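You operate a simulated robot arm through the tools that you are given. There is no shell and no other tool.

Carry out the task below with a simulated robot arm. There is one attempt and no reset: what you move stays moved.

Task
Air-test the small white valve and put it on the mat for its result.
Fine: clamp it and test it once; HOLDS goes on GOOD, LEAKS on REWORK; leave the clamp open. Set down upright: what you pick out.

Only the result counts: the job must be done as asked and must still hold three seconds after the hand-in. Knocking over, shifting, dropping, spilling or breaking anything else fails it.

Robot
A 5-joint arm with a two-finger parallel gripper, fixed in place. Base frame: the origin is at the foot of the arm, x ahead of it, y to its left, z up; the work surface is at about z = 0. Readings come in mm, degrees, newtons and seconds.
With the tool pointing down near the work surface it reaches from about 260 to 600 mm from the base axis. Its first joint turns from -66.0 to 66.0 degrees. The tool tilts only in the upright plane through the base axis and itself; it spins freely about its own axis. Payload 1.57 kg.
Tool frame: the origin (TCP) lies between the finger pads and is the grasp point; the fingertips stand 30 mm ahead of it; z points along the fingers, y is the line along which they close. The gripper opens to 80 mm. The fingers are 17 mm wide and 12 mm thick; the gripper's body (40 by 82 mm) begins 80 mm behind the TCP.
Orientation is that of the tool frame in the base frame, as a unit quaternion [x, y, z, w]. With the fingers straight down and closing along the base's y, the tool's x points along the base's -x, its y along +y and its z along -z.

Tools
- The arm moves only by the tool jog_arm. Its argument "motion" is a list of rows, each a list of 7 numbers: the shift along the base's x, y, z in m, then the turn, a rotation vector about the base's x, y, z in degrees, then the gripper command, from -1 (fully open) to 1 (shut), values between in proportion. In form: [[x, y, z, ax, ay, az, fingers], ...]. A call has 1 to 20 rows; each row is the pose to reach, as a shift and turn from the pose commanded when the call began. A row lasts 0.2 s, in which the tool goes at most 50 mm and 8.6 degrees; a call with a longer step from one row to the next is refused whole, and so is a gripper value outside its range. Where a pose cannot be reached the arm comes as near as it can. A force on the tool above 40 N (or 10 N above the force at the start of the call, whichever is more), or a blocked arm, ends the call early, and 0.2 s more pass. Each finger travels about 153 mm/s and halts on what it meets, pressing with about 25 N; the grip force reading is that of the motor and also rises with nothing between the fingers. The clock runs only during rows and for 0.2 s after the last one: add rows that repeat a pose to give the fingers time. The reply holds the time, the measured pose of the TCP, the force on the tool along the base axes, the opening and the grip force, in the units named above and with some noise, with the torque about the TCP (base axes, N m) and any sound that the robot's microphone picked up.
- Cameras (640 x 400 px; columns grow to the right, rows downward): "scene" is fixed at [19.7, 376.5, 539.7]; the picture's right is [-0.91, -0.42, 0.00], its down [-0.17, 0.38, -0.91] and it looks along [0.38, -0.83, -0.42] (base axes); focal length 268 px, centre (320, 200). "wrist" rides on the gripper at [72, -7, -122] in the tool frame; the picture's right is [0.09, 1.00, 0.00], its down [-0.84, 0.08, -0.54] and it looks along [-0.54, 0.05, 0.84] (tool axes); focal length 238 px, centre (320, 200).
- snapshot(camera): a new picture of that camera. The clock stands still meanwhile.
- pixel_to_xyz(camera, pixels): for up to 12 pixels [column, row] of the newest picture of that camera ("zoom" is the newest enlarged one), the place [x, y, z] in the base frame of the surface seen there, good to about 2 mm. The clock stands still meanwhile.
- close_up(camera, box): a new picture of the part [left, top, right, bottom] of that camera's present view, enlarged. The clock stands still meanwhile.
- job_done(): hands the job in; it is judged then, once.

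Open the gripper and draw the arm clear of the work before you hand the job in, unless the task says otherwise.

The tools are called as a command line: name --pt "numbers of a row" for each row, then --argument value for the rest, lists and objects as JSON in quotes. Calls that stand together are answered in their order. jog_arm: Moves the arm, as the interface text tells. Its arguments: {"type":"object","properties":{"motion":{"type":"array"}},"required":["motion"]} The other tools are called the same way: snapshot (camera) takes a picture; pixel_to_xyz (camera, pixels) gives the place of the surface under pixels of a picture; close_up (camera, box) takes an enlarged picture of a part of a camera's view; job_done () hands the job in.

At the start:

```text
time_s: 0.0
position: [275.0, -185.2, 411.5]
tool_rot: [0.0, 1.0, -0.001, 0.0]
ft_force: [0.4, -0.6, -0.4]
ft_torque: [-0.02, -0.01, -0.01]
width: 79.9
gripper_force: 0.0
```

scene: 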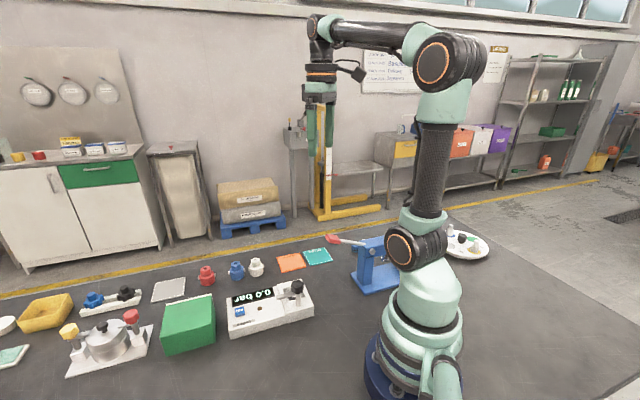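
wrist: 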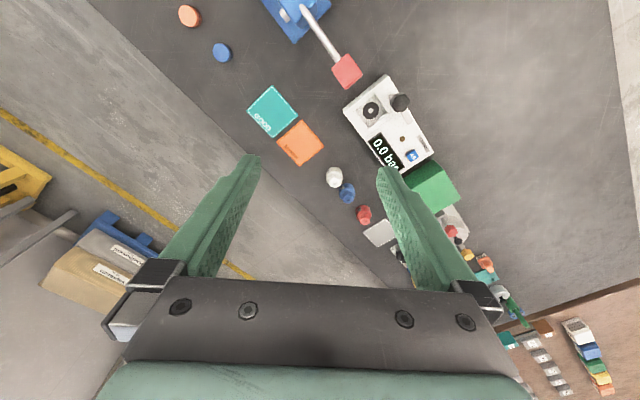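

The scene shows a white valve around (256,267), mats near (290,262) and (318,256), and a test bench near (270,305). I'll take close-ups to identify everything.

close_up --camera "scene" --box '[140, 230, 340, 355]'

close_up --camera "wrist" --box '[230, 50, 470, 200]'

close_up --camera "scene" --box '[320, 200, 500, 312]'

close_up --camera "scene" --box '[0, 260, 180, 380]'

```text
3.20 times, centred on (240, 292) of scene
```

zoom: 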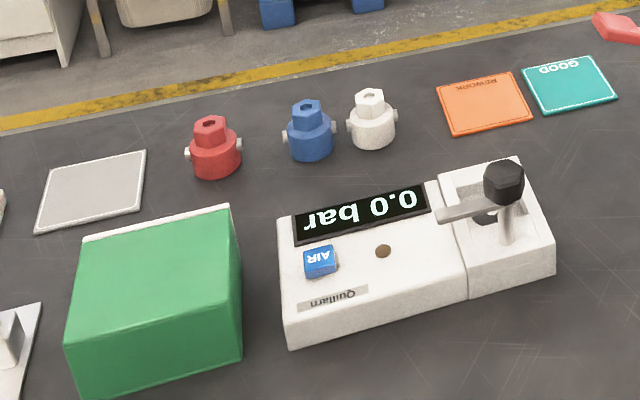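

```text
2.67 times, centred on (350, 125) of wrist
```

zoom: 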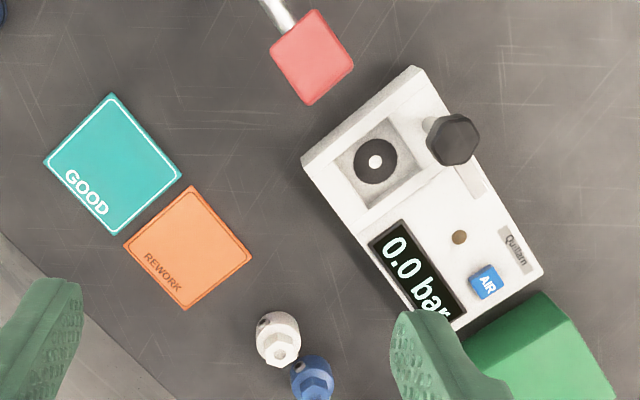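

```text
3.56 times, centred on (410, 256) of scene
```

zoom: 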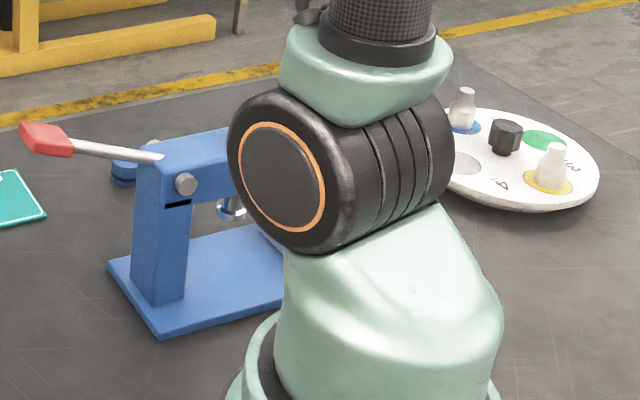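

```text
3.33 times, centred on (90, 320) of scene
```

zoom: 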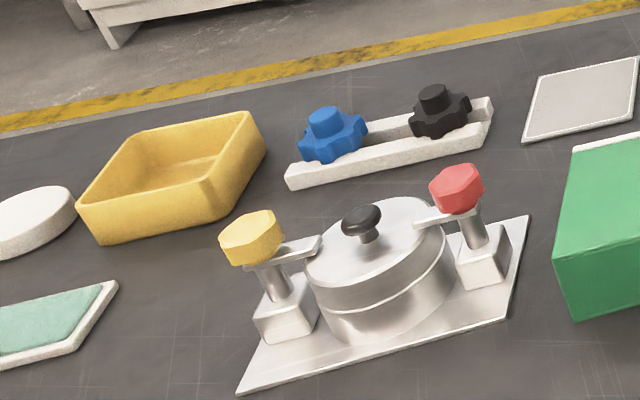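

The bench has a round seat, a knob-and-arm clamp, a display and an AIR button. I'll take new pictures of both cameras and measure the key places.

snapshot --camera "wrist"

close_up --camera "wrist" --box '[230, 50, 470, 200]'

pixel_to_xyz --camera "zoom" --pixels '[[375, 162], [452, 138], [486, 283], [459, 237], [278, 340], [277, 352], [113, 165], [188, 248], [312, 378], [415, 70], [303, 163], [540, 270]]'

```text
taken
```

wrist: 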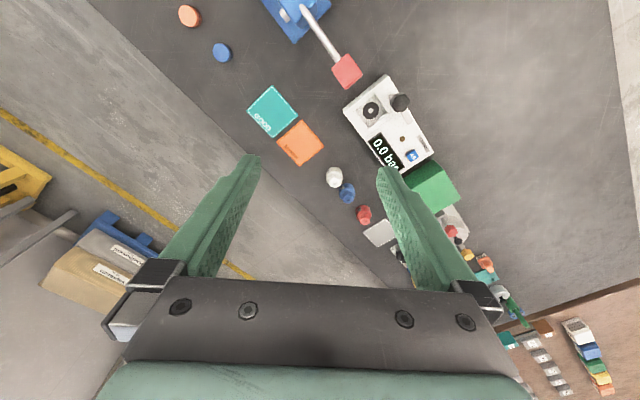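

```text
2.67 times, centred on (350, 125) of wrist
```

zoom: 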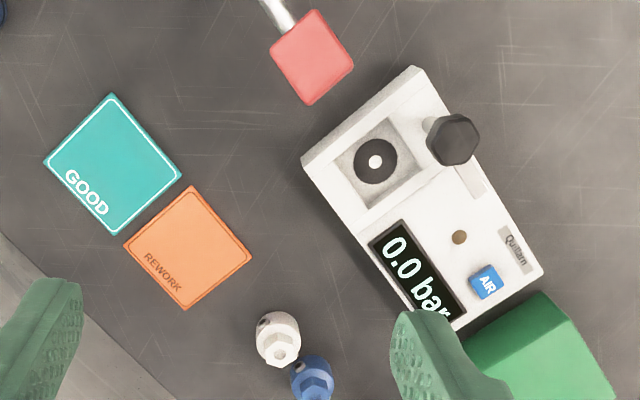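

```text
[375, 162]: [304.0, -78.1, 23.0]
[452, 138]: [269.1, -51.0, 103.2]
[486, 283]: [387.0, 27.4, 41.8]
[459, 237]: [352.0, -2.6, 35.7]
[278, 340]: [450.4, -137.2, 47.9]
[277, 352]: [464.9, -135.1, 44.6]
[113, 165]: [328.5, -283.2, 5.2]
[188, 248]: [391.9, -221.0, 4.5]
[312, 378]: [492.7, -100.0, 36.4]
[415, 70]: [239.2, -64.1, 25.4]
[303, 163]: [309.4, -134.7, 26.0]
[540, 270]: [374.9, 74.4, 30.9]
```

Seat is near (304,-78,23), clamp knob near (269,-51,103), AIR near (387,27,42), and the white valve near (457,-136). I move lower toward the area, staying at a safe height, for a clearer wrist view.

jog_arm --pt "0.013 0.011 -0.042 0 0 0 -1" --pt "0.026 0.022 -0.084 0 0 0 -1" --pt "0.039 0.033 -0.126 0 0 0 -1" --pt "0.052 0.044 -0.168 0 0 0 -1" --pt "0.066 0.055 -0.2 0 0 0 -1" --pt "0.066 0.055 -0.2 0 0 0 -1"

snapshot --camera "wrist"

snapshot --camera "scene"

```text
time_s: 1.4
position: [340.9, -130.4, 210.8]
tool_rot: [0.001, 1.0, 0.0, 0.001]
ft_force: [-0.1, 0.2, 0.8]
ft_torque: [0.01, 0.0, -0.01]
width: 79.7
gripper_force: 0.0
```

```text
taken
```

wrist: 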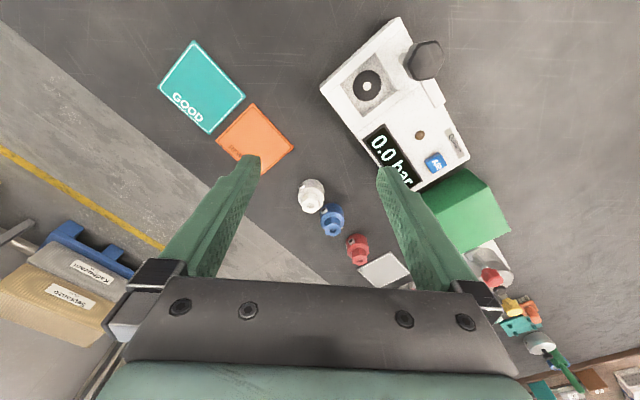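

```text
taken
```

scene: 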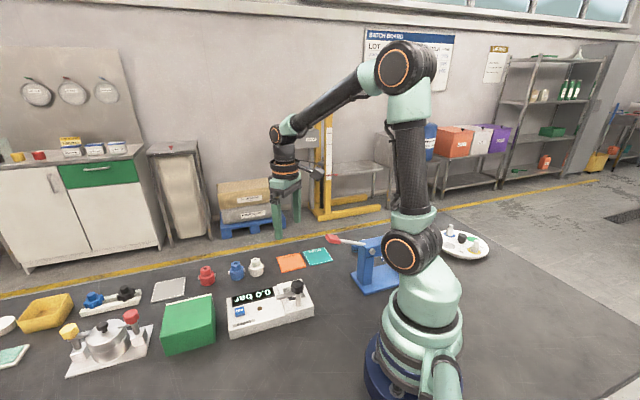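

A wall board "BATCH BOARD LOT" is now visible at (410,60); I zoom in on it and on the bench and valve.

close_up --camera "scene" --box '[350, 20, 520, 126]'

close_up --camera "wrist" --box '[310, 10, 470, 110]'

close_up --camera "wrist" --box '[260, 150, 380, 225]'

close_up --camera "scene" --box '[220, 245, 320, 340]'

```text
3.76 times, centred on (435, 73) of scene
```

zoom: 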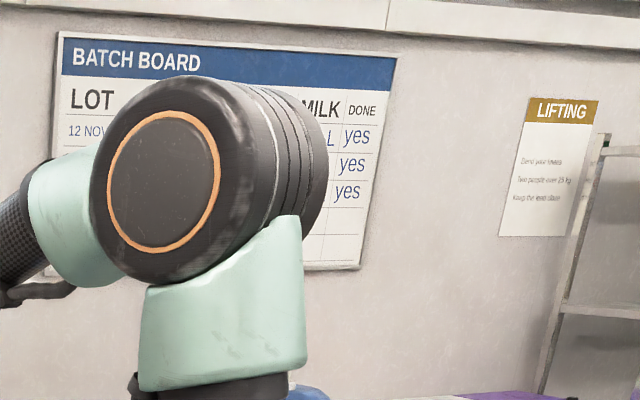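

```text
4.00 times, centred on (390, 60) of wrist
```

zoom: 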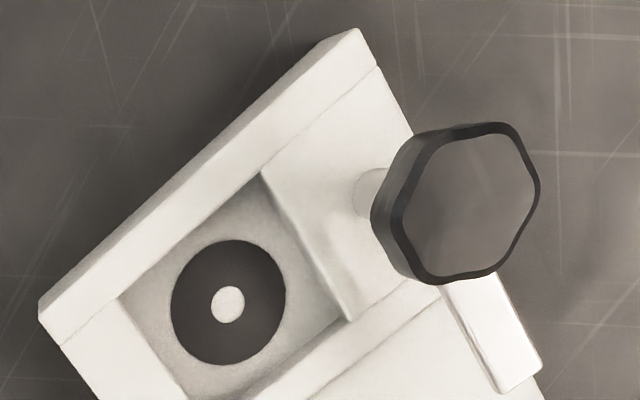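

```text
5.33 times, centred on (320, 188) of wrist
```

zoom: 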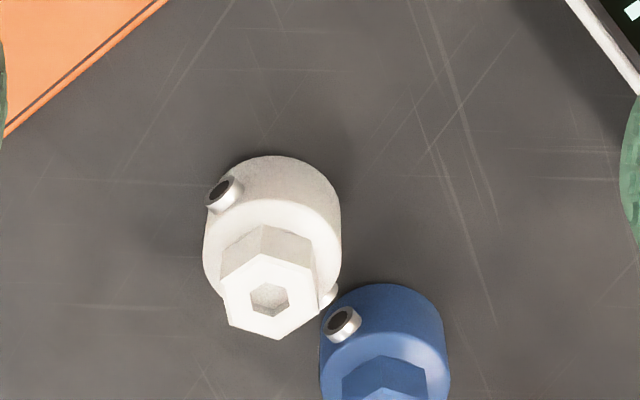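

```text
4.21 times, centred on (270, 292) of scene
```

zoom: 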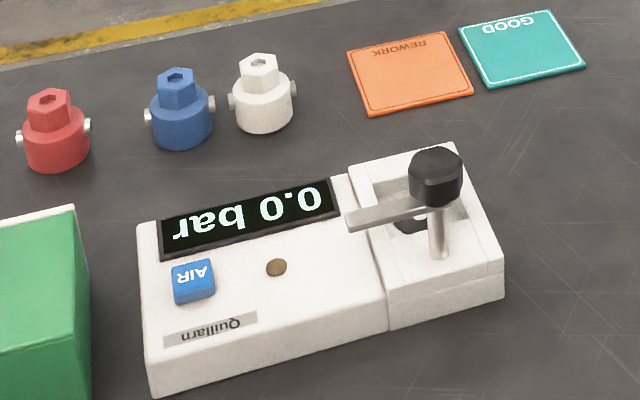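

I measure the clamp parts in this scene close-up: knob top (435,165), arm tip (350,220), arm at the post (430,205), post (438,240), and valve points.

pixel_to_xyz --camera "zoom" --pixels '[[435, 160], [435, 195], [438, 240], [440, 255], [350, 222], [390, 212], [425, 208], [260, 62], [262, 100], [234, 101], [293, 88], [190, 268]]'

close_up --camera "wrist" --box '[260, 150, 380, 225]'

pixel_to_xyz --camera "zoom" --pixels '[[270, 300], [225, 300], [318, 300], [275, 335], [260, 235], [225, 190], [275, 158], [205, 270], [342, 220], [330, 295], [340, 320], [245, 200]]'

```text
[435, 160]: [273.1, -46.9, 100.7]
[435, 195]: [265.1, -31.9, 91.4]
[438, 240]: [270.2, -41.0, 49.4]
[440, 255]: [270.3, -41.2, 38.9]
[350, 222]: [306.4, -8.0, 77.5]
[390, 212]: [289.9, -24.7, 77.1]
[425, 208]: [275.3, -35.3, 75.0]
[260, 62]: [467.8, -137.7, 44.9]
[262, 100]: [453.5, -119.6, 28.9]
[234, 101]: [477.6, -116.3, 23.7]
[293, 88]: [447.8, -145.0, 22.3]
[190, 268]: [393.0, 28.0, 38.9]
```

```text
5.33 times, centred on (320, 188) of wrist
```

zoom: 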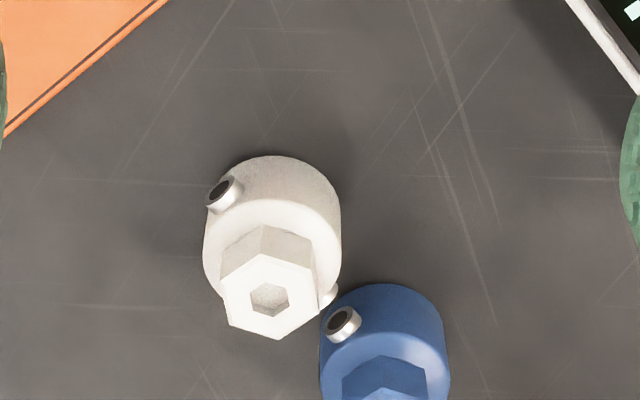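

```text
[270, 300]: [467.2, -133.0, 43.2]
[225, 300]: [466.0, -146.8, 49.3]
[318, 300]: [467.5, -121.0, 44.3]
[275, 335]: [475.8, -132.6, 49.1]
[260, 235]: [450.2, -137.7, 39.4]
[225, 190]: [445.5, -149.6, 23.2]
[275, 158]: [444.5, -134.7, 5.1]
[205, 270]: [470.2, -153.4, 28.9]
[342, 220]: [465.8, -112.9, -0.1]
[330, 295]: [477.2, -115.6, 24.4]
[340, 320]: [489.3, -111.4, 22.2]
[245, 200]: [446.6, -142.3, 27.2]
```

The ports lie along the 45° direction at z≈23 and the hex top is at z≈49. Now I measure the seat pocket and its rims.

close_up --camera "wrist" --box '[310, 10, 470, 110]'

pixel_to_xyz --camera "zoom" --pixels '[[228, 304], [180, 304], [228, 352], [280, 285], [150, 310], [255, 195], [320, 290], [210, 375], [90, 330], [340, 130], [360, 260], [330, 340]]'

pixel_to_xyz --camera "zoom" --pixels '[[250, 150], [310, 85], [455, 150], [535, 200], [440, 280], [390, 220], [455, 205], [520, 375], [375, 180], [400, 340], [290, 225], [420, 330]]'

```text
4.00 times, centred on (390, 60) of wrist
```

zoom: 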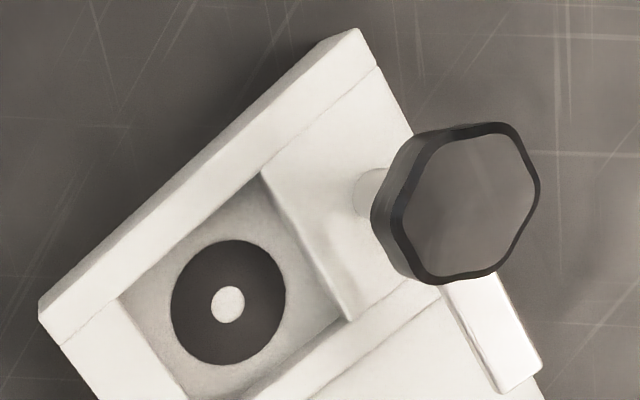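

```text
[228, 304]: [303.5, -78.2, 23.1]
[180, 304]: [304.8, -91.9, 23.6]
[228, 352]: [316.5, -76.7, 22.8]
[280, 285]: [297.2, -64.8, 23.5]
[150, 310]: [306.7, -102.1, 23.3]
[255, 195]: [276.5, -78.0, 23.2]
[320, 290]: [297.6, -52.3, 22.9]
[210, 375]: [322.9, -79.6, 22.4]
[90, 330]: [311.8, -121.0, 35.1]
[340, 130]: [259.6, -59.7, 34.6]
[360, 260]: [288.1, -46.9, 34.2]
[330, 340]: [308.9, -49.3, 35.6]
```

```text
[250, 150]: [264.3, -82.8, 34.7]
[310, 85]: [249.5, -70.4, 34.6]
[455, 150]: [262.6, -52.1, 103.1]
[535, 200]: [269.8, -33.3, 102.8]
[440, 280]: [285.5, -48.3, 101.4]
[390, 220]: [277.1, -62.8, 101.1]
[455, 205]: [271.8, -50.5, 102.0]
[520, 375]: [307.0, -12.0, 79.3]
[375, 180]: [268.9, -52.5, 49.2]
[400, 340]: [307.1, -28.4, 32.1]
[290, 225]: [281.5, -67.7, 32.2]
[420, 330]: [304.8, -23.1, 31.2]
```

Pocket floor is z≈23, rim z≈35, about 46 mm square, so fingertips must stay above 35 when seating. I turn the tool 45° (closing across the ports' perpendicular) and move to get a better view of the white valve.

jog_arm --pt "0.011 -0.01 -0.01 0 0 7.5 -1" --pt "0.022 -0.02 -0.02 0 0 15 -1" --pt "0.033 -0.03 -0.03 0 0 22.5 -1" --pt "0.044 -0.04 -0.04 0 0 30 -1" --pt "0.055 -0.05 -0.05 0 0 37.5 -1" --pt "0.064 -0.061 -0.061 0 0 45 -1" --pt "0.064 -0.061 -0.061 0 0 45 -1"

snapshot --camera "wrist"

```text
time_s: 3.0
position: [404.8, -191.9, 150.7]
tool_rot: [-0.383, 0.924, 0.0, 0.0]
ft_force: [0.6, 0.0, 0.0]
ft_torque: [0.01, -0.01, 0.01]
width: 80.2
gripper_force: 0.1
```

```text
taken
```

wrist: 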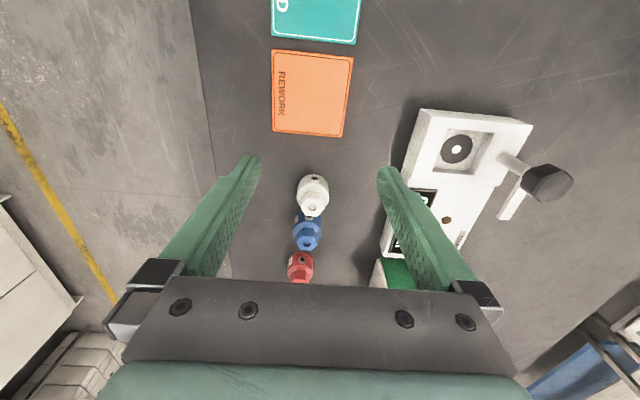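

The white valve is at about (313,192) in the wrist picture with ports in line with the image's vertical. I zoom in for the exact centre.

close_up --camera "wrist" --box '[265, 160, 361, 220]'

```text
6.67 times, centred on (313, 190) of wrist
```

zoom: 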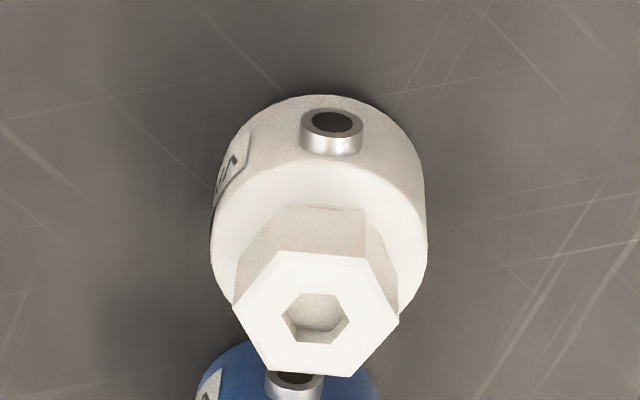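

I measure points on the body, hex, and port in this zoom.

pixel_to_xyz --camera "zoom" --pixels '[[260, 310], [370, 310], [320, 265], [310, 365], [320, 180], [235, 250], [405, 250], [215, 250], [425, 250], [332, 122], [320, 100], [295, 385]]'

close_up --camera "wrist" --box '[225, 150, 401, 260]'

```text
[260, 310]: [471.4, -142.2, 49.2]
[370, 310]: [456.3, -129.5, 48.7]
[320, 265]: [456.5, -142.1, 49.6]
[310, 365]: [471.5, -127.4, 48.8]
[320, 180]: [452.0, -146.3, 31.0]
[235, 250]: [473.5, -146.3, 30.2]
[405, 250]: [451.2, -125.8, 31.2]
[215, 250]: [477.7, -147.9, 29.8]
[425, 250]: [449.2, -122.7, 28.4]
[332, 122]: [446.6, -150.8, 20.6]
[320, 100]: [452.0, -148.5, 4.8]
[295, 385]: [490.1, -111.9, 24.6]
```

```text
3.64 times, centred on (313, 205) of wrist
```

zoom: 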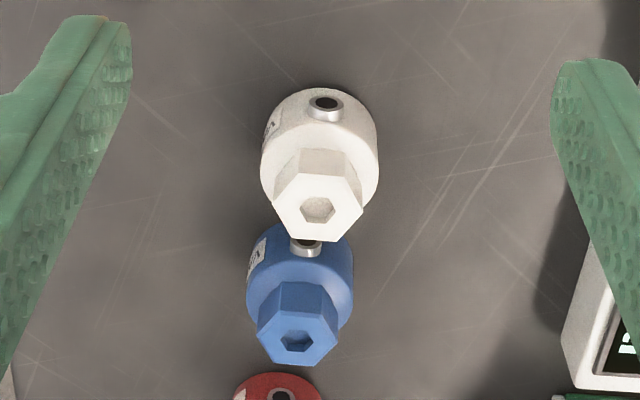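

Valve centre computes to about (464.3,-134.8), body about 38 mm wide, 30 tall, with the hex to 49. I move over it at a safe height.

jog_arm --pt "0.02 0.019 0 0 0 0 -1" --pt "0.04 0.038 0 0 0 0 -1" --pt "0.0595 0.0571 0 0 0 0 -1" --pt "0.0595 0.0571 -0.025 0 0 0 -1" --pt "0.0595 0.0571 -0.045 0 0 0 -1" --pt "0.0595 0.0571 -0.045 0 0 0 -1"

snapshot --camera "wrist"

close_up --camera "scene" --box '[200, 210, 320, 300]'

```text
time_s: 4.4
position: [463.2, -133.7, 106.1]
tool_rot: [-0.382, 0.924, 0.0, 0.0]
ft_force: [0.5, 1.1, -0.8]
ft_torque: [-0.03, 0.01, 0.02]
width: 80.0
gripper_force: 0.0
```

```text
taken
```

wrist: 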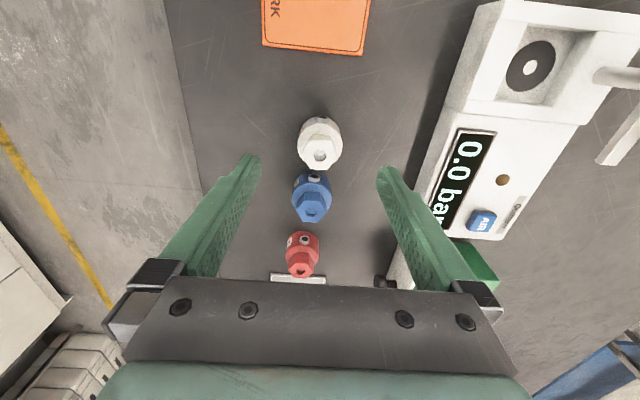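

```text
4.44 times, centred on (260, 255) of scene
```

zoom: 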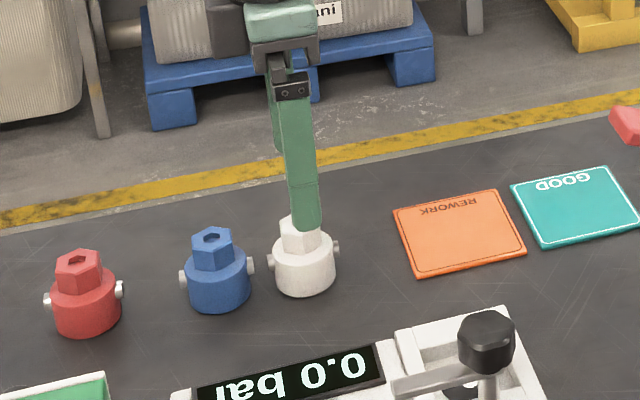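

The tool axis should hit the valve top at about (321,155) in the picture and the hex is at (321,152); I verify with a zoom measurement.

close_up --camera "wrist" --box '[272, 105, 368, 165]'

pixel_to_xyz --camera "wrist" --pixels '[[321, 153], [312, 153], [330, 153], [321, 143], [321, 163], [303, 135], [340, 135], [515, 215]]'

```text
6.67 times, centred on (320, 135) of wrist
```

zoom: 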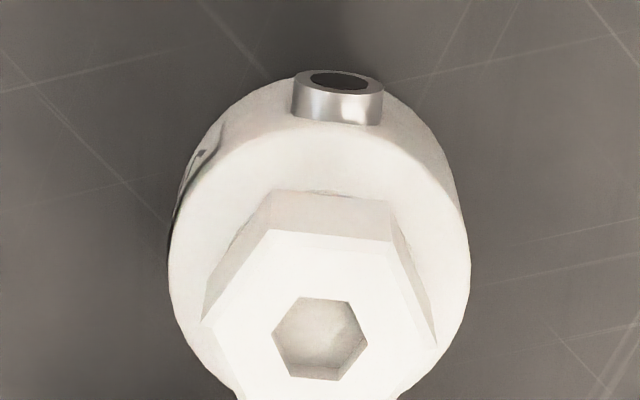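

```text
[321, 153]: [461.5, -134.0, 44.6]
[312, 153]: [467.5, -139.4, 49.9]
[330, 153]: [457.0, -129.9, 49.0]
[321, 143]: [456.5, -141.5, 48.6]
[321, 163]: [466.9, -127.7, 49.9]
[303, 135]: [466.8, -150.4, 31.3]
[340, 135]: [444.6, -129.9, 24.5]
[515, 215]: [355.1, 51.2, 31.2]
```

The hex hole centre lands at wrist pixel (320,156), matching the tool axis prediction (321,155). I descend to TCP z≈46 with the fingers open.

jog_arm --pt "0 0 -0.02 0 0 0 -1" --pt "0 0 -0.04 0 0 0 -1" --pt "0 0 -0.055 0 0 0 -1" --pt "0 0 -0.06 0 0 0 -1" --pt "0 0 -0.06 0 0 0 -1"

snapshot --camera "wrist"

close_up --camera "scene" --box '[200, 210, 320, 300]'

```text
time_s: 5.6
position: [463.3, -134.3, 47.0]
tool_rot: [-0.382, 0.924, 0.001, 0.0]
ft_force: [-1.0, -0.6, 0.6]
ft_torque: [-0.02, 0.0, 0.0]
width: 80.0
gripper_force: 0.0
```

```text
taken
```

wrist: 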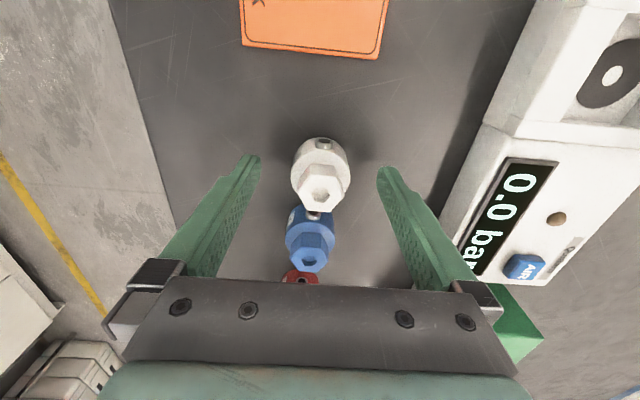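

```text
4.44 times, centred on (260, 255) of scene
```

zoom: 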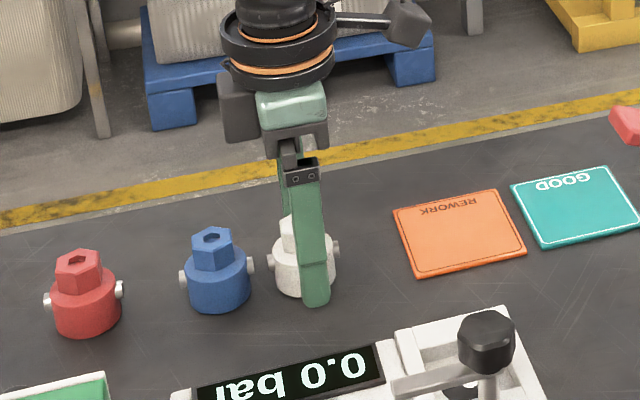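

The hex is centred at (321,194), right at the TCP projection (321,192). I close the fingers on the body.

jog_arm --pt "0 0 0 0 0 0 0.2" --pt "0 0 0 0 0 0 1" --pt "0 0 0 0 0 0 1" --pt "0 0 0 0 0 0 1"

snapshot --camera "wrist"

```text
time_s: 6.6
position: [463.8, -134.9, 45.4]
tool_rot: [-0.382, 0.924, 0.0, -0.001]
ft_force: [0.3, 0.3, 0.6]
ft_torque: [0.0, -0.03, 0.02]
width: 38.2
gripper_force: 24.9
```

```text
taken
```

wrist: 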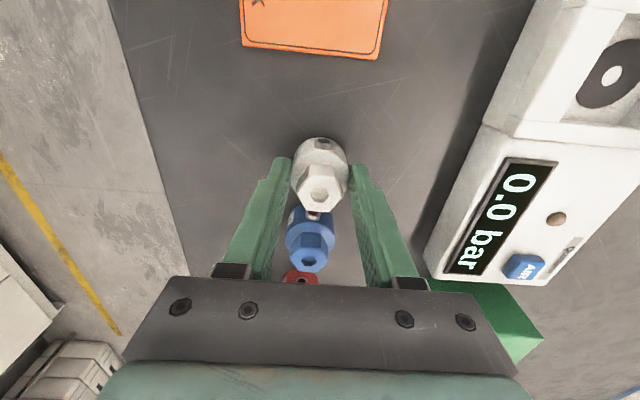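

Gripped at 38.2 mm with 24.9 N. I lift straight up about 104 mm, checking the grip.

jog_arm --pt "0 0 0.01 0 0 0 1" --pt "0 0 0.03 0 0 0 1" --pt "0 0 0.055 0 0 0 1" --pt "0 0 0.08 0 0 0 1" --pt "0 0 0.104 0 0 0 1" --pt "0 0 0.104 0 0 0 1"

snapshot --camera "wrist"

close_up --camera "scene" --box '[200, 150, 360, 290]'

```text
time_s: 8.0
position: [464.3, -134.6, 151.0]
tool_rot: [-0.383, 0.924, -0.001, 0.0]
ft_force: [-0.2, 0.9, -0.5]
ft_torque: [-0.01, 0.02, 0.02]
width: 37.9
gripper_force: 24.5
```

```text
taken
```

wrist: 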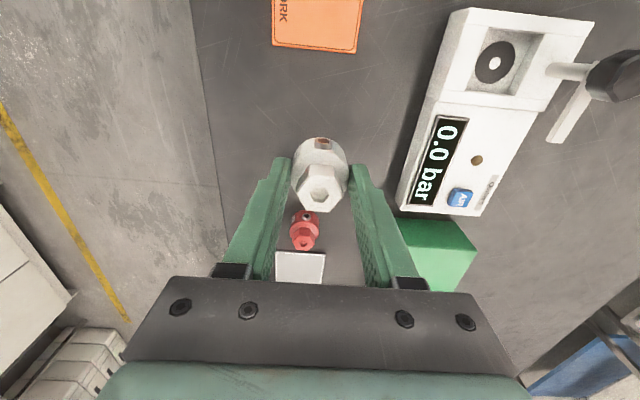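

```text
2.86 times, centred on (280, 220) of scene
```

zoom: 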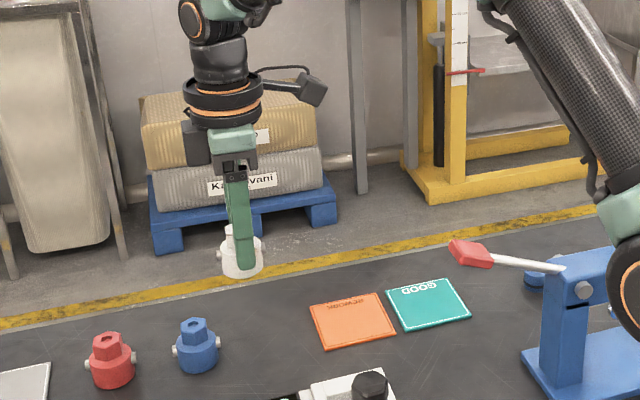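

The valve is held upright and lifted. I now travel above the seat while turning +90° so the fingers close along the bench's long axis, clear of the knob and post.

jog_arm --pt "-0.0134 0.0047 0 0 0 7.5 1" --pt "-0.0268 0.0094 0 0 0 15 1" --pt "-0.0402 0.0141 0 0 0 22.5 1" --pt "-0.0536 0.0189 0 0 0 30 1" --pt "-0.067 0.0236 0 0 0 37.5 1" --pt "-0.0804 0.0283 0 0 0 45 1" --pt "-0.0938 0.033 0 0 0 52.5 1" --pt "-0.1072 0.0377 0 0 0 60 1" --pt "-0.1206 0.0424 0 0 0 67.5 1" --pt "-0.134 0.0472 0 0 0 75 1" --pt "-0.1474 0.0519 0 0 0 82.5 1" --pt "-0.1608 0.0566 0 0 0 90 1" --pt "-0.1608 0.0566 0 0 0 90 1"

snapshot --camera "wrist"

snapshot --camera "scene"

```text
time_s: 10.8
position: [303.8, -77.8, 150.1]
tool_rot: [0.925, -0.381, 0.0, 0.0]
ft_force: [-0.1, -1.3, -0.8]
ft_torque: [0.0, 0.01, 0.0]
width: 38.2
gripper_force: 24.6
```

```text
taken
```

wrist: 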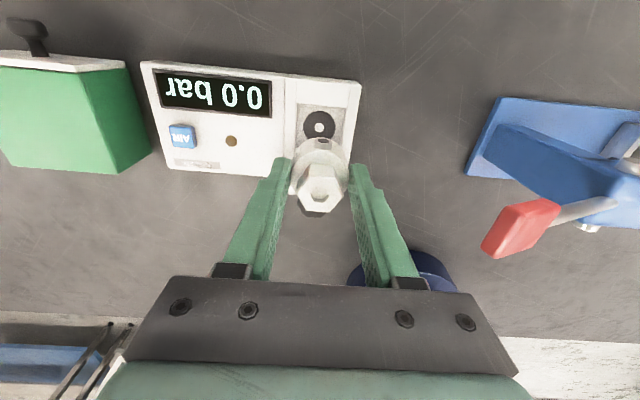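

```text
taken
```

scene: 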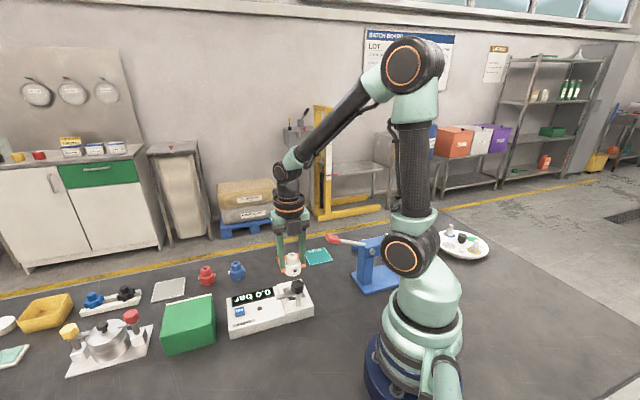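

The seat's white centre shows at (320,127) in the wrist picture; I measure it to refine the alignment.

close_up --camera "wrist" --box '[272, 80, 384, 220]'

pixel_to_xyz --camera "wrist" --pixels '[[319, 127], [306, 127], [333, 127], [319, 113], [300, 110], [345, 110], [324, 143], [320, 188], [210, 95], [182, 136]]'

```text
2.86 times, centred on (328, 150) of wrist
```

zoom: 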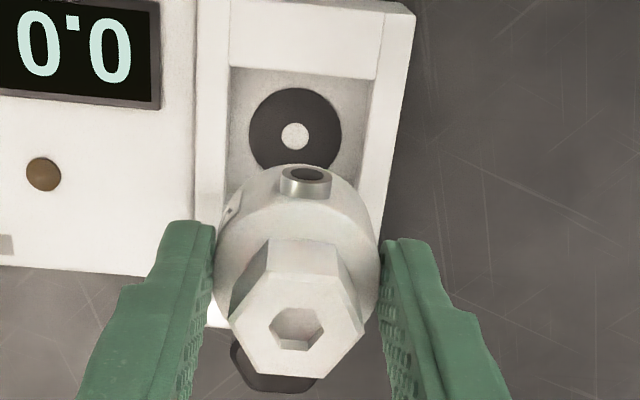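

```text
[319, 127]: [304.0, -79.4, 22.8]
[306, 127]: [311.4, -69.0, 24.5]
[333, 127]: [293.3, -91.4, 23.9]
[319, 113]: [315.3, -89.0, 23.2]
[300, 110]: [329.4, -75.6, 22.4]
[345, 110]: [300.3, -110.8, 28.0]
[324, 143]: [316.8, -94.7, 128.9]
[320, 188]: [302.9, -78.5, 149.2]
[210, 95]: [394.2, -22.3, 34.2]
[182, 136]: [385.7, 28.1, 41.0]
```

Seat centre averages (303.8,-78.6) and the valve's hex centre projects within 1 px of the tool axis. I descend to just above the seat.

jog_arm --pt "0.0003 -0.0005 -0.02 0 0 0 1" --pt "0.0003 -0.0005 -0.04 0 0 0 1" --pt "0.0003 -0.0005 -0.055 0 0 0 1" --pt "0.0003 -0.0005 -0.068 0 0 0 1" --pt "0.0003 -0.0005 -0.075 0 0 0 1" --pt "0.0003 -0.0005 -0.078 0 0 0 1" --pt "0.0003 -0.0005 -0.078 0 0 0 1"

snapshot --camera "wrist"

close_up --camera "scene" --box '[220, 245, 340, 345]'

```text
time_s: 12.4
position: [304.8, -77.4, 71.6]
tool_rot: [0.924, -0.383, 0.0, -0.001]
ft_force: [-0.5, -0.3, -1.1]
ft_torque: [-0.01, -0.01, 0.01]
width: 38.1
gripper_force: 25.1
```

```text
taken
```

wrist: 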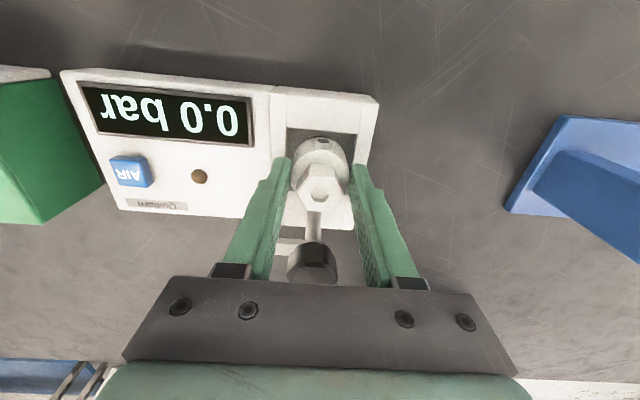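

```text
4.00 times, centred on (280, 295) of scene
```

zoom: 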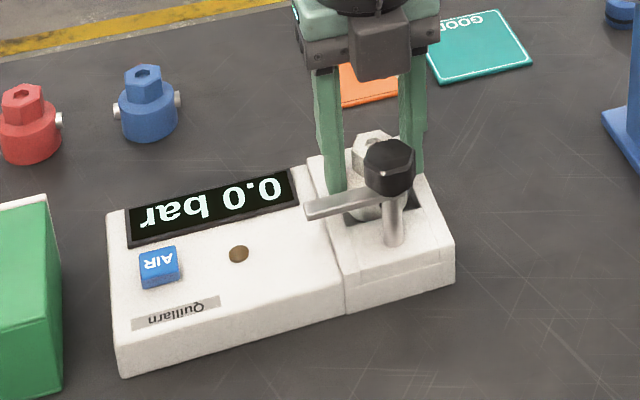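

No contact yet, at z≈71.6 with the valve in the pocket. I lower in small steps until it seats.

jog_arm --pt "0 0 -0.001 0 0 0 1" --pt "0 0 -0.002 0 0 0 1" --pt "0 0 -0.0025 0 0 0 1" --pt "0 0 -0.0025 0 0 0 1"

```text
time_s: 13.4
position: [304.7, -78.1, 68.8]
tool_rot: [0.924, -0.382, 0.0, -0.001]
ft_force: [-0.1, -0.3, -0.7]
ft_torque: [-0.01, -0.01, -0.02]
width: 38.2
gripper_force: 25.2
```

Still no contact force; I go another 1 mm in half-mm steps.

jog_arm --pt "0 0 -0.0005 0 0 0 1" --pt "0 0 -0.001 0 0 0 1" --pt "0 0 -0.001 0 0 0 1"

close_up --camera "wrist" --box '[260, 120, 380, 220]'

```text
time_s: 14.2
position: [304.4, -77.7, 68.9]
tool_rot: [0.924, -0.383, 0.0, 0.0]
ft_force: [0.1, -0.2, -1.1]
ft_torque: [-0.01, 0.02, 0.01]
width: 38.1
gripper_force: 25.4
```

```text
4.00 times, centred on (320, 170) of wrist
```

zoom: 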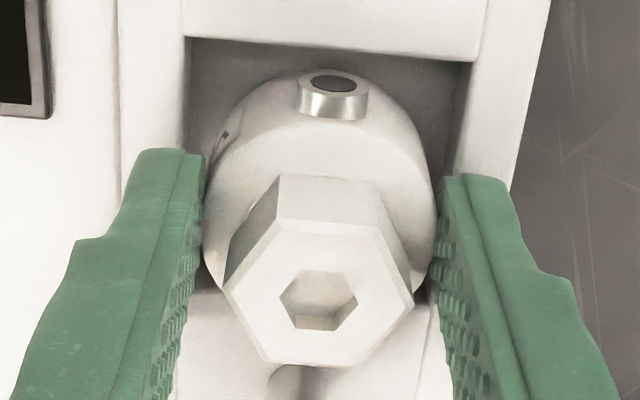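

No reaction yet; the seat readings were 22.4–23.5, so I lower a further 1.5 mm slowly.

jog_arm --pt "0 0 -0.0005 0 0 0 1" --pt "0 0 -0.001 0 0 0 1" --pt "0 0 -0.001 0 0 0 1"

```text
time_s: 15.0
position: [303.7, -77.3, 68.6]
tool_rot: [0.924, -0.382, -0.001, 0.0]
ft_force: [-5.3, 1.7, 20.6]
ft_torque: [0.1, 0.23, 0.0]
width: 38.3
gripper_force: 24.6
```

Contact at about 20 N: it's seated. I back off 0.7 mm, then open moderately.

jog_arm --pt "0 0 0.0007 0 0 0 1" --pt "0 0 0.0007 0 0 0 1"

jog_arm --pt "0 0 0 0 0 0 0" --pt "0 0 0 0 0 0 -0.3" --pt "0 0 0 0 0 0 -0.4" --pt "0 0 0 0 0 0 -0.4"

snapshot --camera "wrist"

```text
time_s: 15.6
position: [302.7, -78.0, 67.2]
tool_rot: [0.924, -0.382, 0.0, 0.0]
ft_force: [0.1, -0.2, 2.0]
ft_torque: [-0.03, -0.02, -0.01]
width: 38.1
gripper_force: 25.5
```

```text
time_s: 16.6
position: [304.4, -78.0, 68.2]
tool_rot: [0.924, -0.382, 0.0, 0.0]
ft_force: [-0.5, -0.3, -0.6]
ft_torque: [0.01, 0.02, -0.02]
width: 55.7
gripper_force: 0.1
```

```text
taken
```

wrist: 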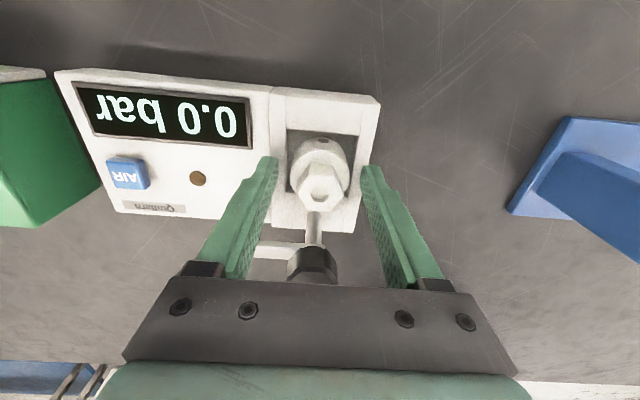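

The valve stands released in the seat. I rise straight up to clear everything.

jog_arm --pt "0 0 0.02 0 0 0 -0.4" --pt "0 0 0.045 0 0 0 -0.4" --pt "0 0 0.07 0 0 0 -0.4" --pt "0 0 0.1 0 0 0 -0.4" --pt "0 0 0.12 0 0 0 -0.4" --pt "0 0 0.12 0 0 0 -0.4"

snapshot --camera "wrist"

close_up --camera "scene" --box '[220, 245, 340, 345]'

```text
time_s: 18.0
position: [304.3, -77.9, 189.7]
tool_rot: [0.924, -0.383, -0.001, 0.0]
ft_force: [0.5, -0.3, 0.2]
ft_torque: [0.03, 0.02, 0.02]
width: 56.0
gripper_force: 0.0
```

```text
taken
```

wrist: 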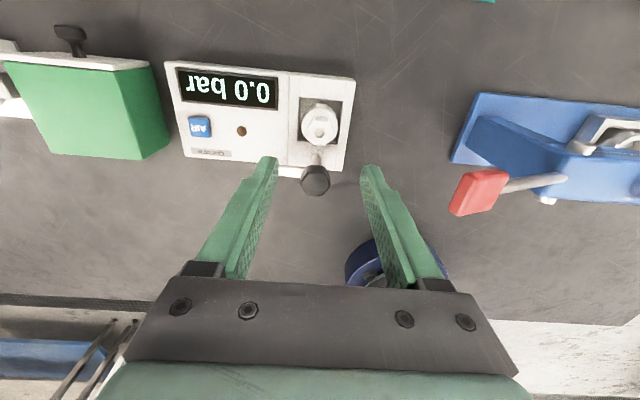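

```text
4.00 times, centred on (280, 295) of scene
```

zoom: 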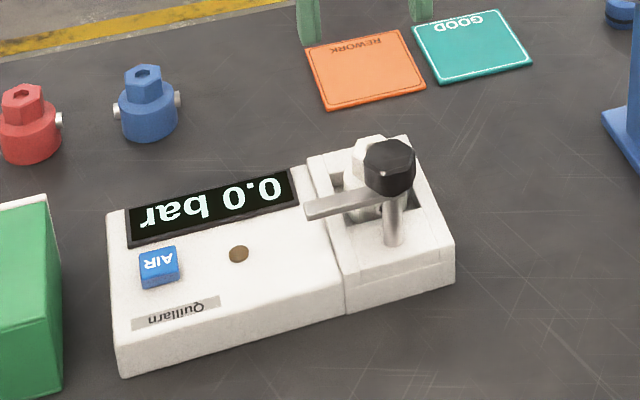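

The valve sits in the pocket. I zoom on the clamp knob around (315,178) to find its centre and flats.

close_up --camera "wrist" --box '[270, 90, 366, 200]'

```text
3.64 times, centred on (318, 145) of wrist
```

zoom: 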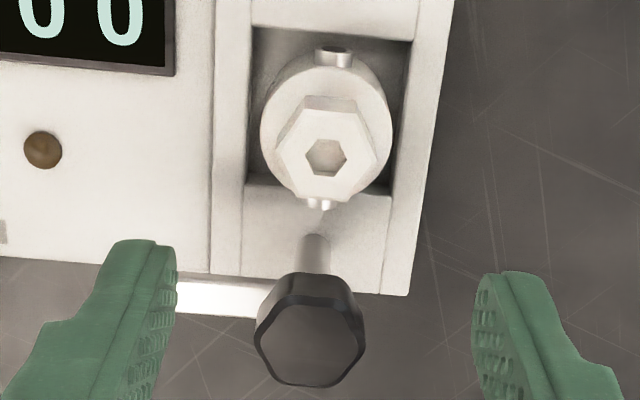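

I measure the knob's top outline and the arm.

pixel_to_xyz --camera "zoom" --pixels '[[310, 345], [264, 345], [358, 345], [310, 310], [310, 380], [290, 284], [340, 284], [265, 300], [190, 295], [250, 300], [310, 245], [325, 155]]'

```text
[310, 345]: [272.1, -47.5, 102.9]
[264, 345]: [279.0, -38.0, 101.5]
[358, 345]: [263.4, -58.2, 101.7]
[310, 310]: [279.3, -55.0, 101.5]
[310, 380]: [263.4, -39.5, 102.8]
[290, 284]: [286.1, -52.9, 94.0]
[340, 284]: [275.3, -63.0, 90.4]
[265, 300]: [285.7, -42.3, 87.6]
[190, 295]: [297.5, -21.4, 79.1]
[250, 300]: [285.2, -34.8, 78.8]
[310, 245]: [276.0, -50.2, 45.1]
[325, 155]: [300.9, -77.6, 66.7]
```

Knob axis is about (271.5,-47.2), knob about 28 mm across, z 86–103, arm at z≈79 pointing to +45°. I move above the knob and turn the tool +90° so the fingers straddle the knob perpendicular to the arm.

jog_arm --pt "-0.0027 0.0026 0 0 0 7.5 -0.4" --pt "-0.0054 0.0051 0 0 0 15 -0.4" --pt "-0.0082 0.0077 0 0 0 22.5 -0.4" --pt "-0.0109 0.0103 0 0 0 30 -0.4" --pt "-0.0136 0.0128 0 0 0 37.5 -0.4" --pt "-0.0163 0.0154 0 0 0 45 -0.4" --pt "-0.019 0.018 0 0 0 52.5 -0.4" --pt "-0.0217 0.0205 0 0 0 60 -0.4" --pt "-0.0244 0.0231 0 0 0 67.5 -0.4" --pt "-0.0272 0.0257 0 0 0 75 -0.4" --pt "-0.0299 0.0282 0 0 0 82.5 -0.4" --pt "-0.0326 0.0308 0 0 0 90 -0.4" --pt "-0.0326 0.0308 0 0 0 90 -0.4"

snapshot --camera "wrist"

close_up --camera "scene" --box '[220, 205, 360, 325]'

```text
time_s: 20.8
position: [130.0, 170.7, 201.7]
tool_rot: [0.924, 0.382, 0.0, 0.0]
ft_force: [0.3, 0.8, -0.8]
ft_torque: [-0.01, -0.03, 0.03]
width: 56.2
gripper_force: 0.0
out of reach, approached as far as the arm can: row 4, 5, 6, 7, 8, 9, 10, 11, 12, 13
```

```text
taken
```

wrist: 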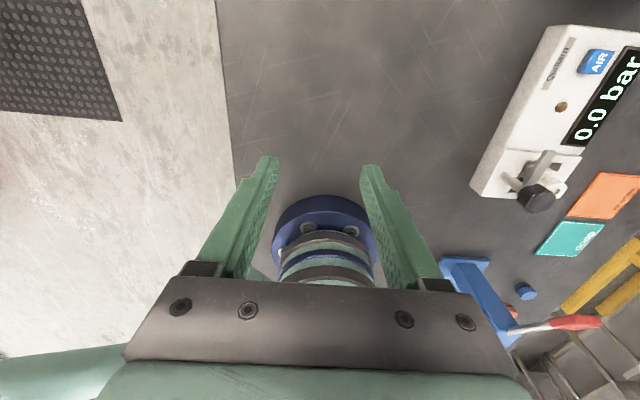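

```text
3.33 times, centred on (290, 265) of scene
```

zoom: 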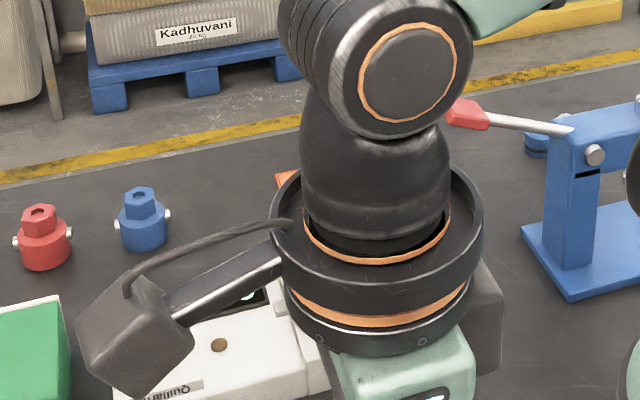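

The wrist roll hit its limit (roll near +180°), and the arm swung aside to (130,171,202) without touching anything. I'll turn back the other way in small steps; first one small turn to see how the commanded pose is held.

jog_arm --pt "0 0 0 0 0 -7.5 -0.4"

```text
time_s: 21.2
position: [129.9, 169.8, 199.6]
tool_rot: [0.947, 0.321, 0.0, 0.0]
ft_force: [0.4, 0.0, -0.2]
ft_torque: [-0.03, 0.01, -0.03]
width: 56.0
gripper_force: 0.0
```

The commanded pose follows the reached one (130,170,200). I turn back the free way and move outward toward the knob at safe height.

jog_arm --pt "0.008 -0.006 0 0 0 -7.5 -0.4" --pt "0.016 -0.012 0 0 0 -15 -0.4" --pt "0.025 -0.018 0 0 0 -22.5 -0.4" --pt "0.035 -0.024 0 0 0 -30 -0.4" --pt "0.045 -0.03 0 0 0 -37.5 -0.4" --pt "0.055 -0.036 0 0 0 -45 -0.4" --pt "0.065 -0.042 0 0 0 -52.5 -0.4" --pt "0.075 -0.048 0 0 0 -60 -0.4" --pt "0.085 -0.054 0 0 0 -67.5 -0.4" --pt "0.095 -0.06 0 0 0 -75 -0.4" --pt "0.1 -0.065 0 0 0 -82.5 -0.4" --pt "0.105 -0.07 0 0 0 -90 -0.4" --pt "0.105 -0.07 0 0 0 -90 -0.4"

```text
time_s: 24.0
position: [232.9, 99.6, 200.6]
tool_rot: [0.896, -0.444, 0.0, 0.0]
ft_force: [0.4, 0.0, 0.7]
ft_torque: [-0.02, -0.02, 0.0]
width: 56.1
gripper_force: 0.1
```

Back under control at (233,100,201). I continue to above the knob, finishing the turn to the 225° orientation.

jog_arm --pt "0.008 -0.012 0 0 0 -7.5 -0.4" --pt "0.016 -0.024 0 0 0 -15 -0.4" --pt "0.024 -0.036 0 0 0 -22.5 -0.4" --pt "0.032 -0.048 0 0 0 -30 -0.4" --pt "0.038 -0.06 0 0 0 -37.5 -0.4" --pt "0.043 -0.072 0 0 0 -45 -0.4" --pt "0.045 -0.085 0 0 0 -52.5 -0.4" --pt "0.045 -0.098 0 0 0 -60 -0.4" --pt "0.044 -0.111 0 0 0 -67.5 -0.4" --pt "0.042 -0.124 0 0 0 -75 -0.4" --pt "0.04 -0.136 0 0 0 -79 -0.4" --pt "0.038 -0.147 0 0 0 -82.3 -0.4" --pt "0.038 -0.147 0 0 0 -82.3 -0.4"

snapshot --camera "wrist"

snapshot --camera "scene"

```text
time_s: 26.8
position: [270.5, -47.6, 199.3]
tool_rot: [-0.383, 0.924, 0.0, 0.0]
ft_force: [-1.2, 0.4, -0.5]
ft_torque: [-0.01, 0.0, -0.01]
width: 56.1
gripper_force: 0.0
```

```text
taken
```

wrist: 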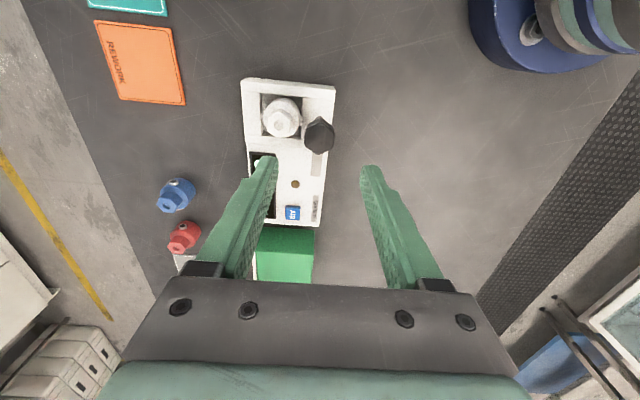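

```text
taken
```

scene: 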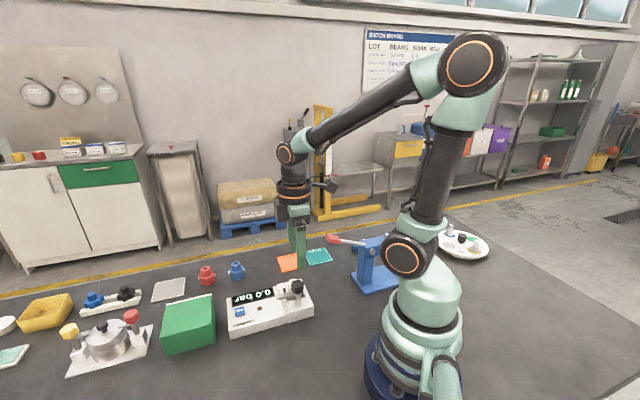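

The tool axis should meet the knob top near (320,139), and the knob appears at (319,135). I check the details up close.

close_up --camera "wrist" --box '[235, 75, 363, 195]'

pixel_to_xyz --camera "wrist" --pixels '[[320, 138], [308, 138], [332, 138], [320, 125], [320, 148], [316, 165], [316, 175], [281, 124]]'

```text
3.33 times, centred on (299, 135) of wrist
```

zoom: 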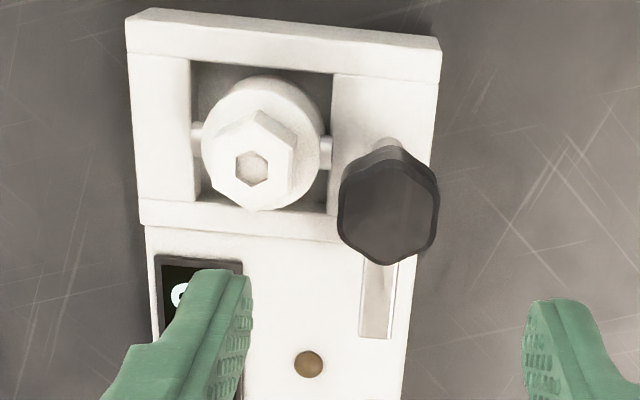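

```text
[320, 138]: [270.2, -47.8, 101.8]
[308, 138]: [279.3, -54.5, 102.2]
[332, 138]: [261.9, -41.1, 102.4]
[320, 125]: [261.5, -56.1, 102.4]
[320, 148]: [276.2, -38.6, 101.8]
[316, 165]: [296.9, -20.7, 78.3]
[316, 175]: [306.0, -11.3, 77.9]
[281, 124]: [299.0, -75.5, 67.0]
```

The knob's flats face the fingers and it is centred under the tool. I narrow the opening to about 40 mm and descend so the tips stop near z 78, above the valve top (72).

jog_arm --pt "0 0 -0.01 0 0 0 0" --pt "0 0 -0.03 0 0 0 0" --pt "0 0 -0.05 0 0 0 0" --pt "0 0 -0.07 0 0 0 0" --pt "0 0 -0.082 0 0 0 0" --pt "0 0 -0.0915 0 0 0 0" --pt "0 0 -0.0915 0 0 0 0"

snapshot --camera "wrist"

close_up --camera "scene" --box '[220, 225, 360, 345]'

```text
time_s: 28.4
position: [270.2, -47.7, 107.9]
tool_rot: [-0.384, 0.923, 0.001, 0.0]
ft_force: [0.8, 0.1, -0.5]
ft_torque: [0.0, -0.03, -0.03]
width: 40.0
gripper_force: 0.1
```

```text
taken
```

wrist: 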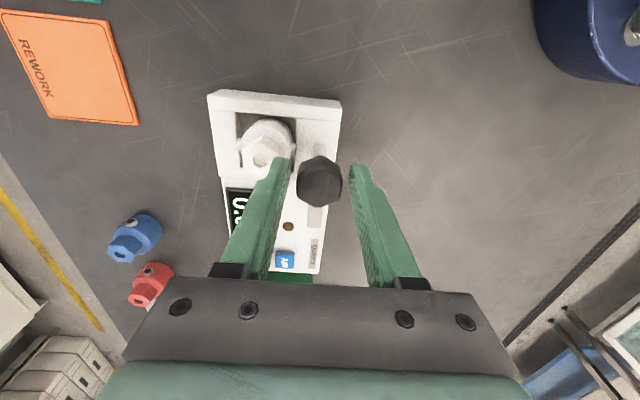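

```text
3.33 times, centred on (290, 285) of scene
```

zoom: 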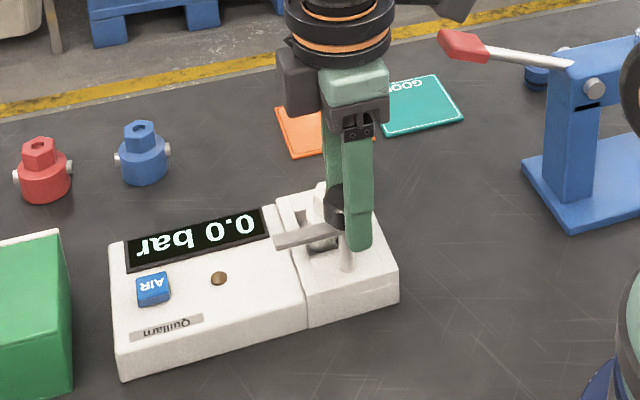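

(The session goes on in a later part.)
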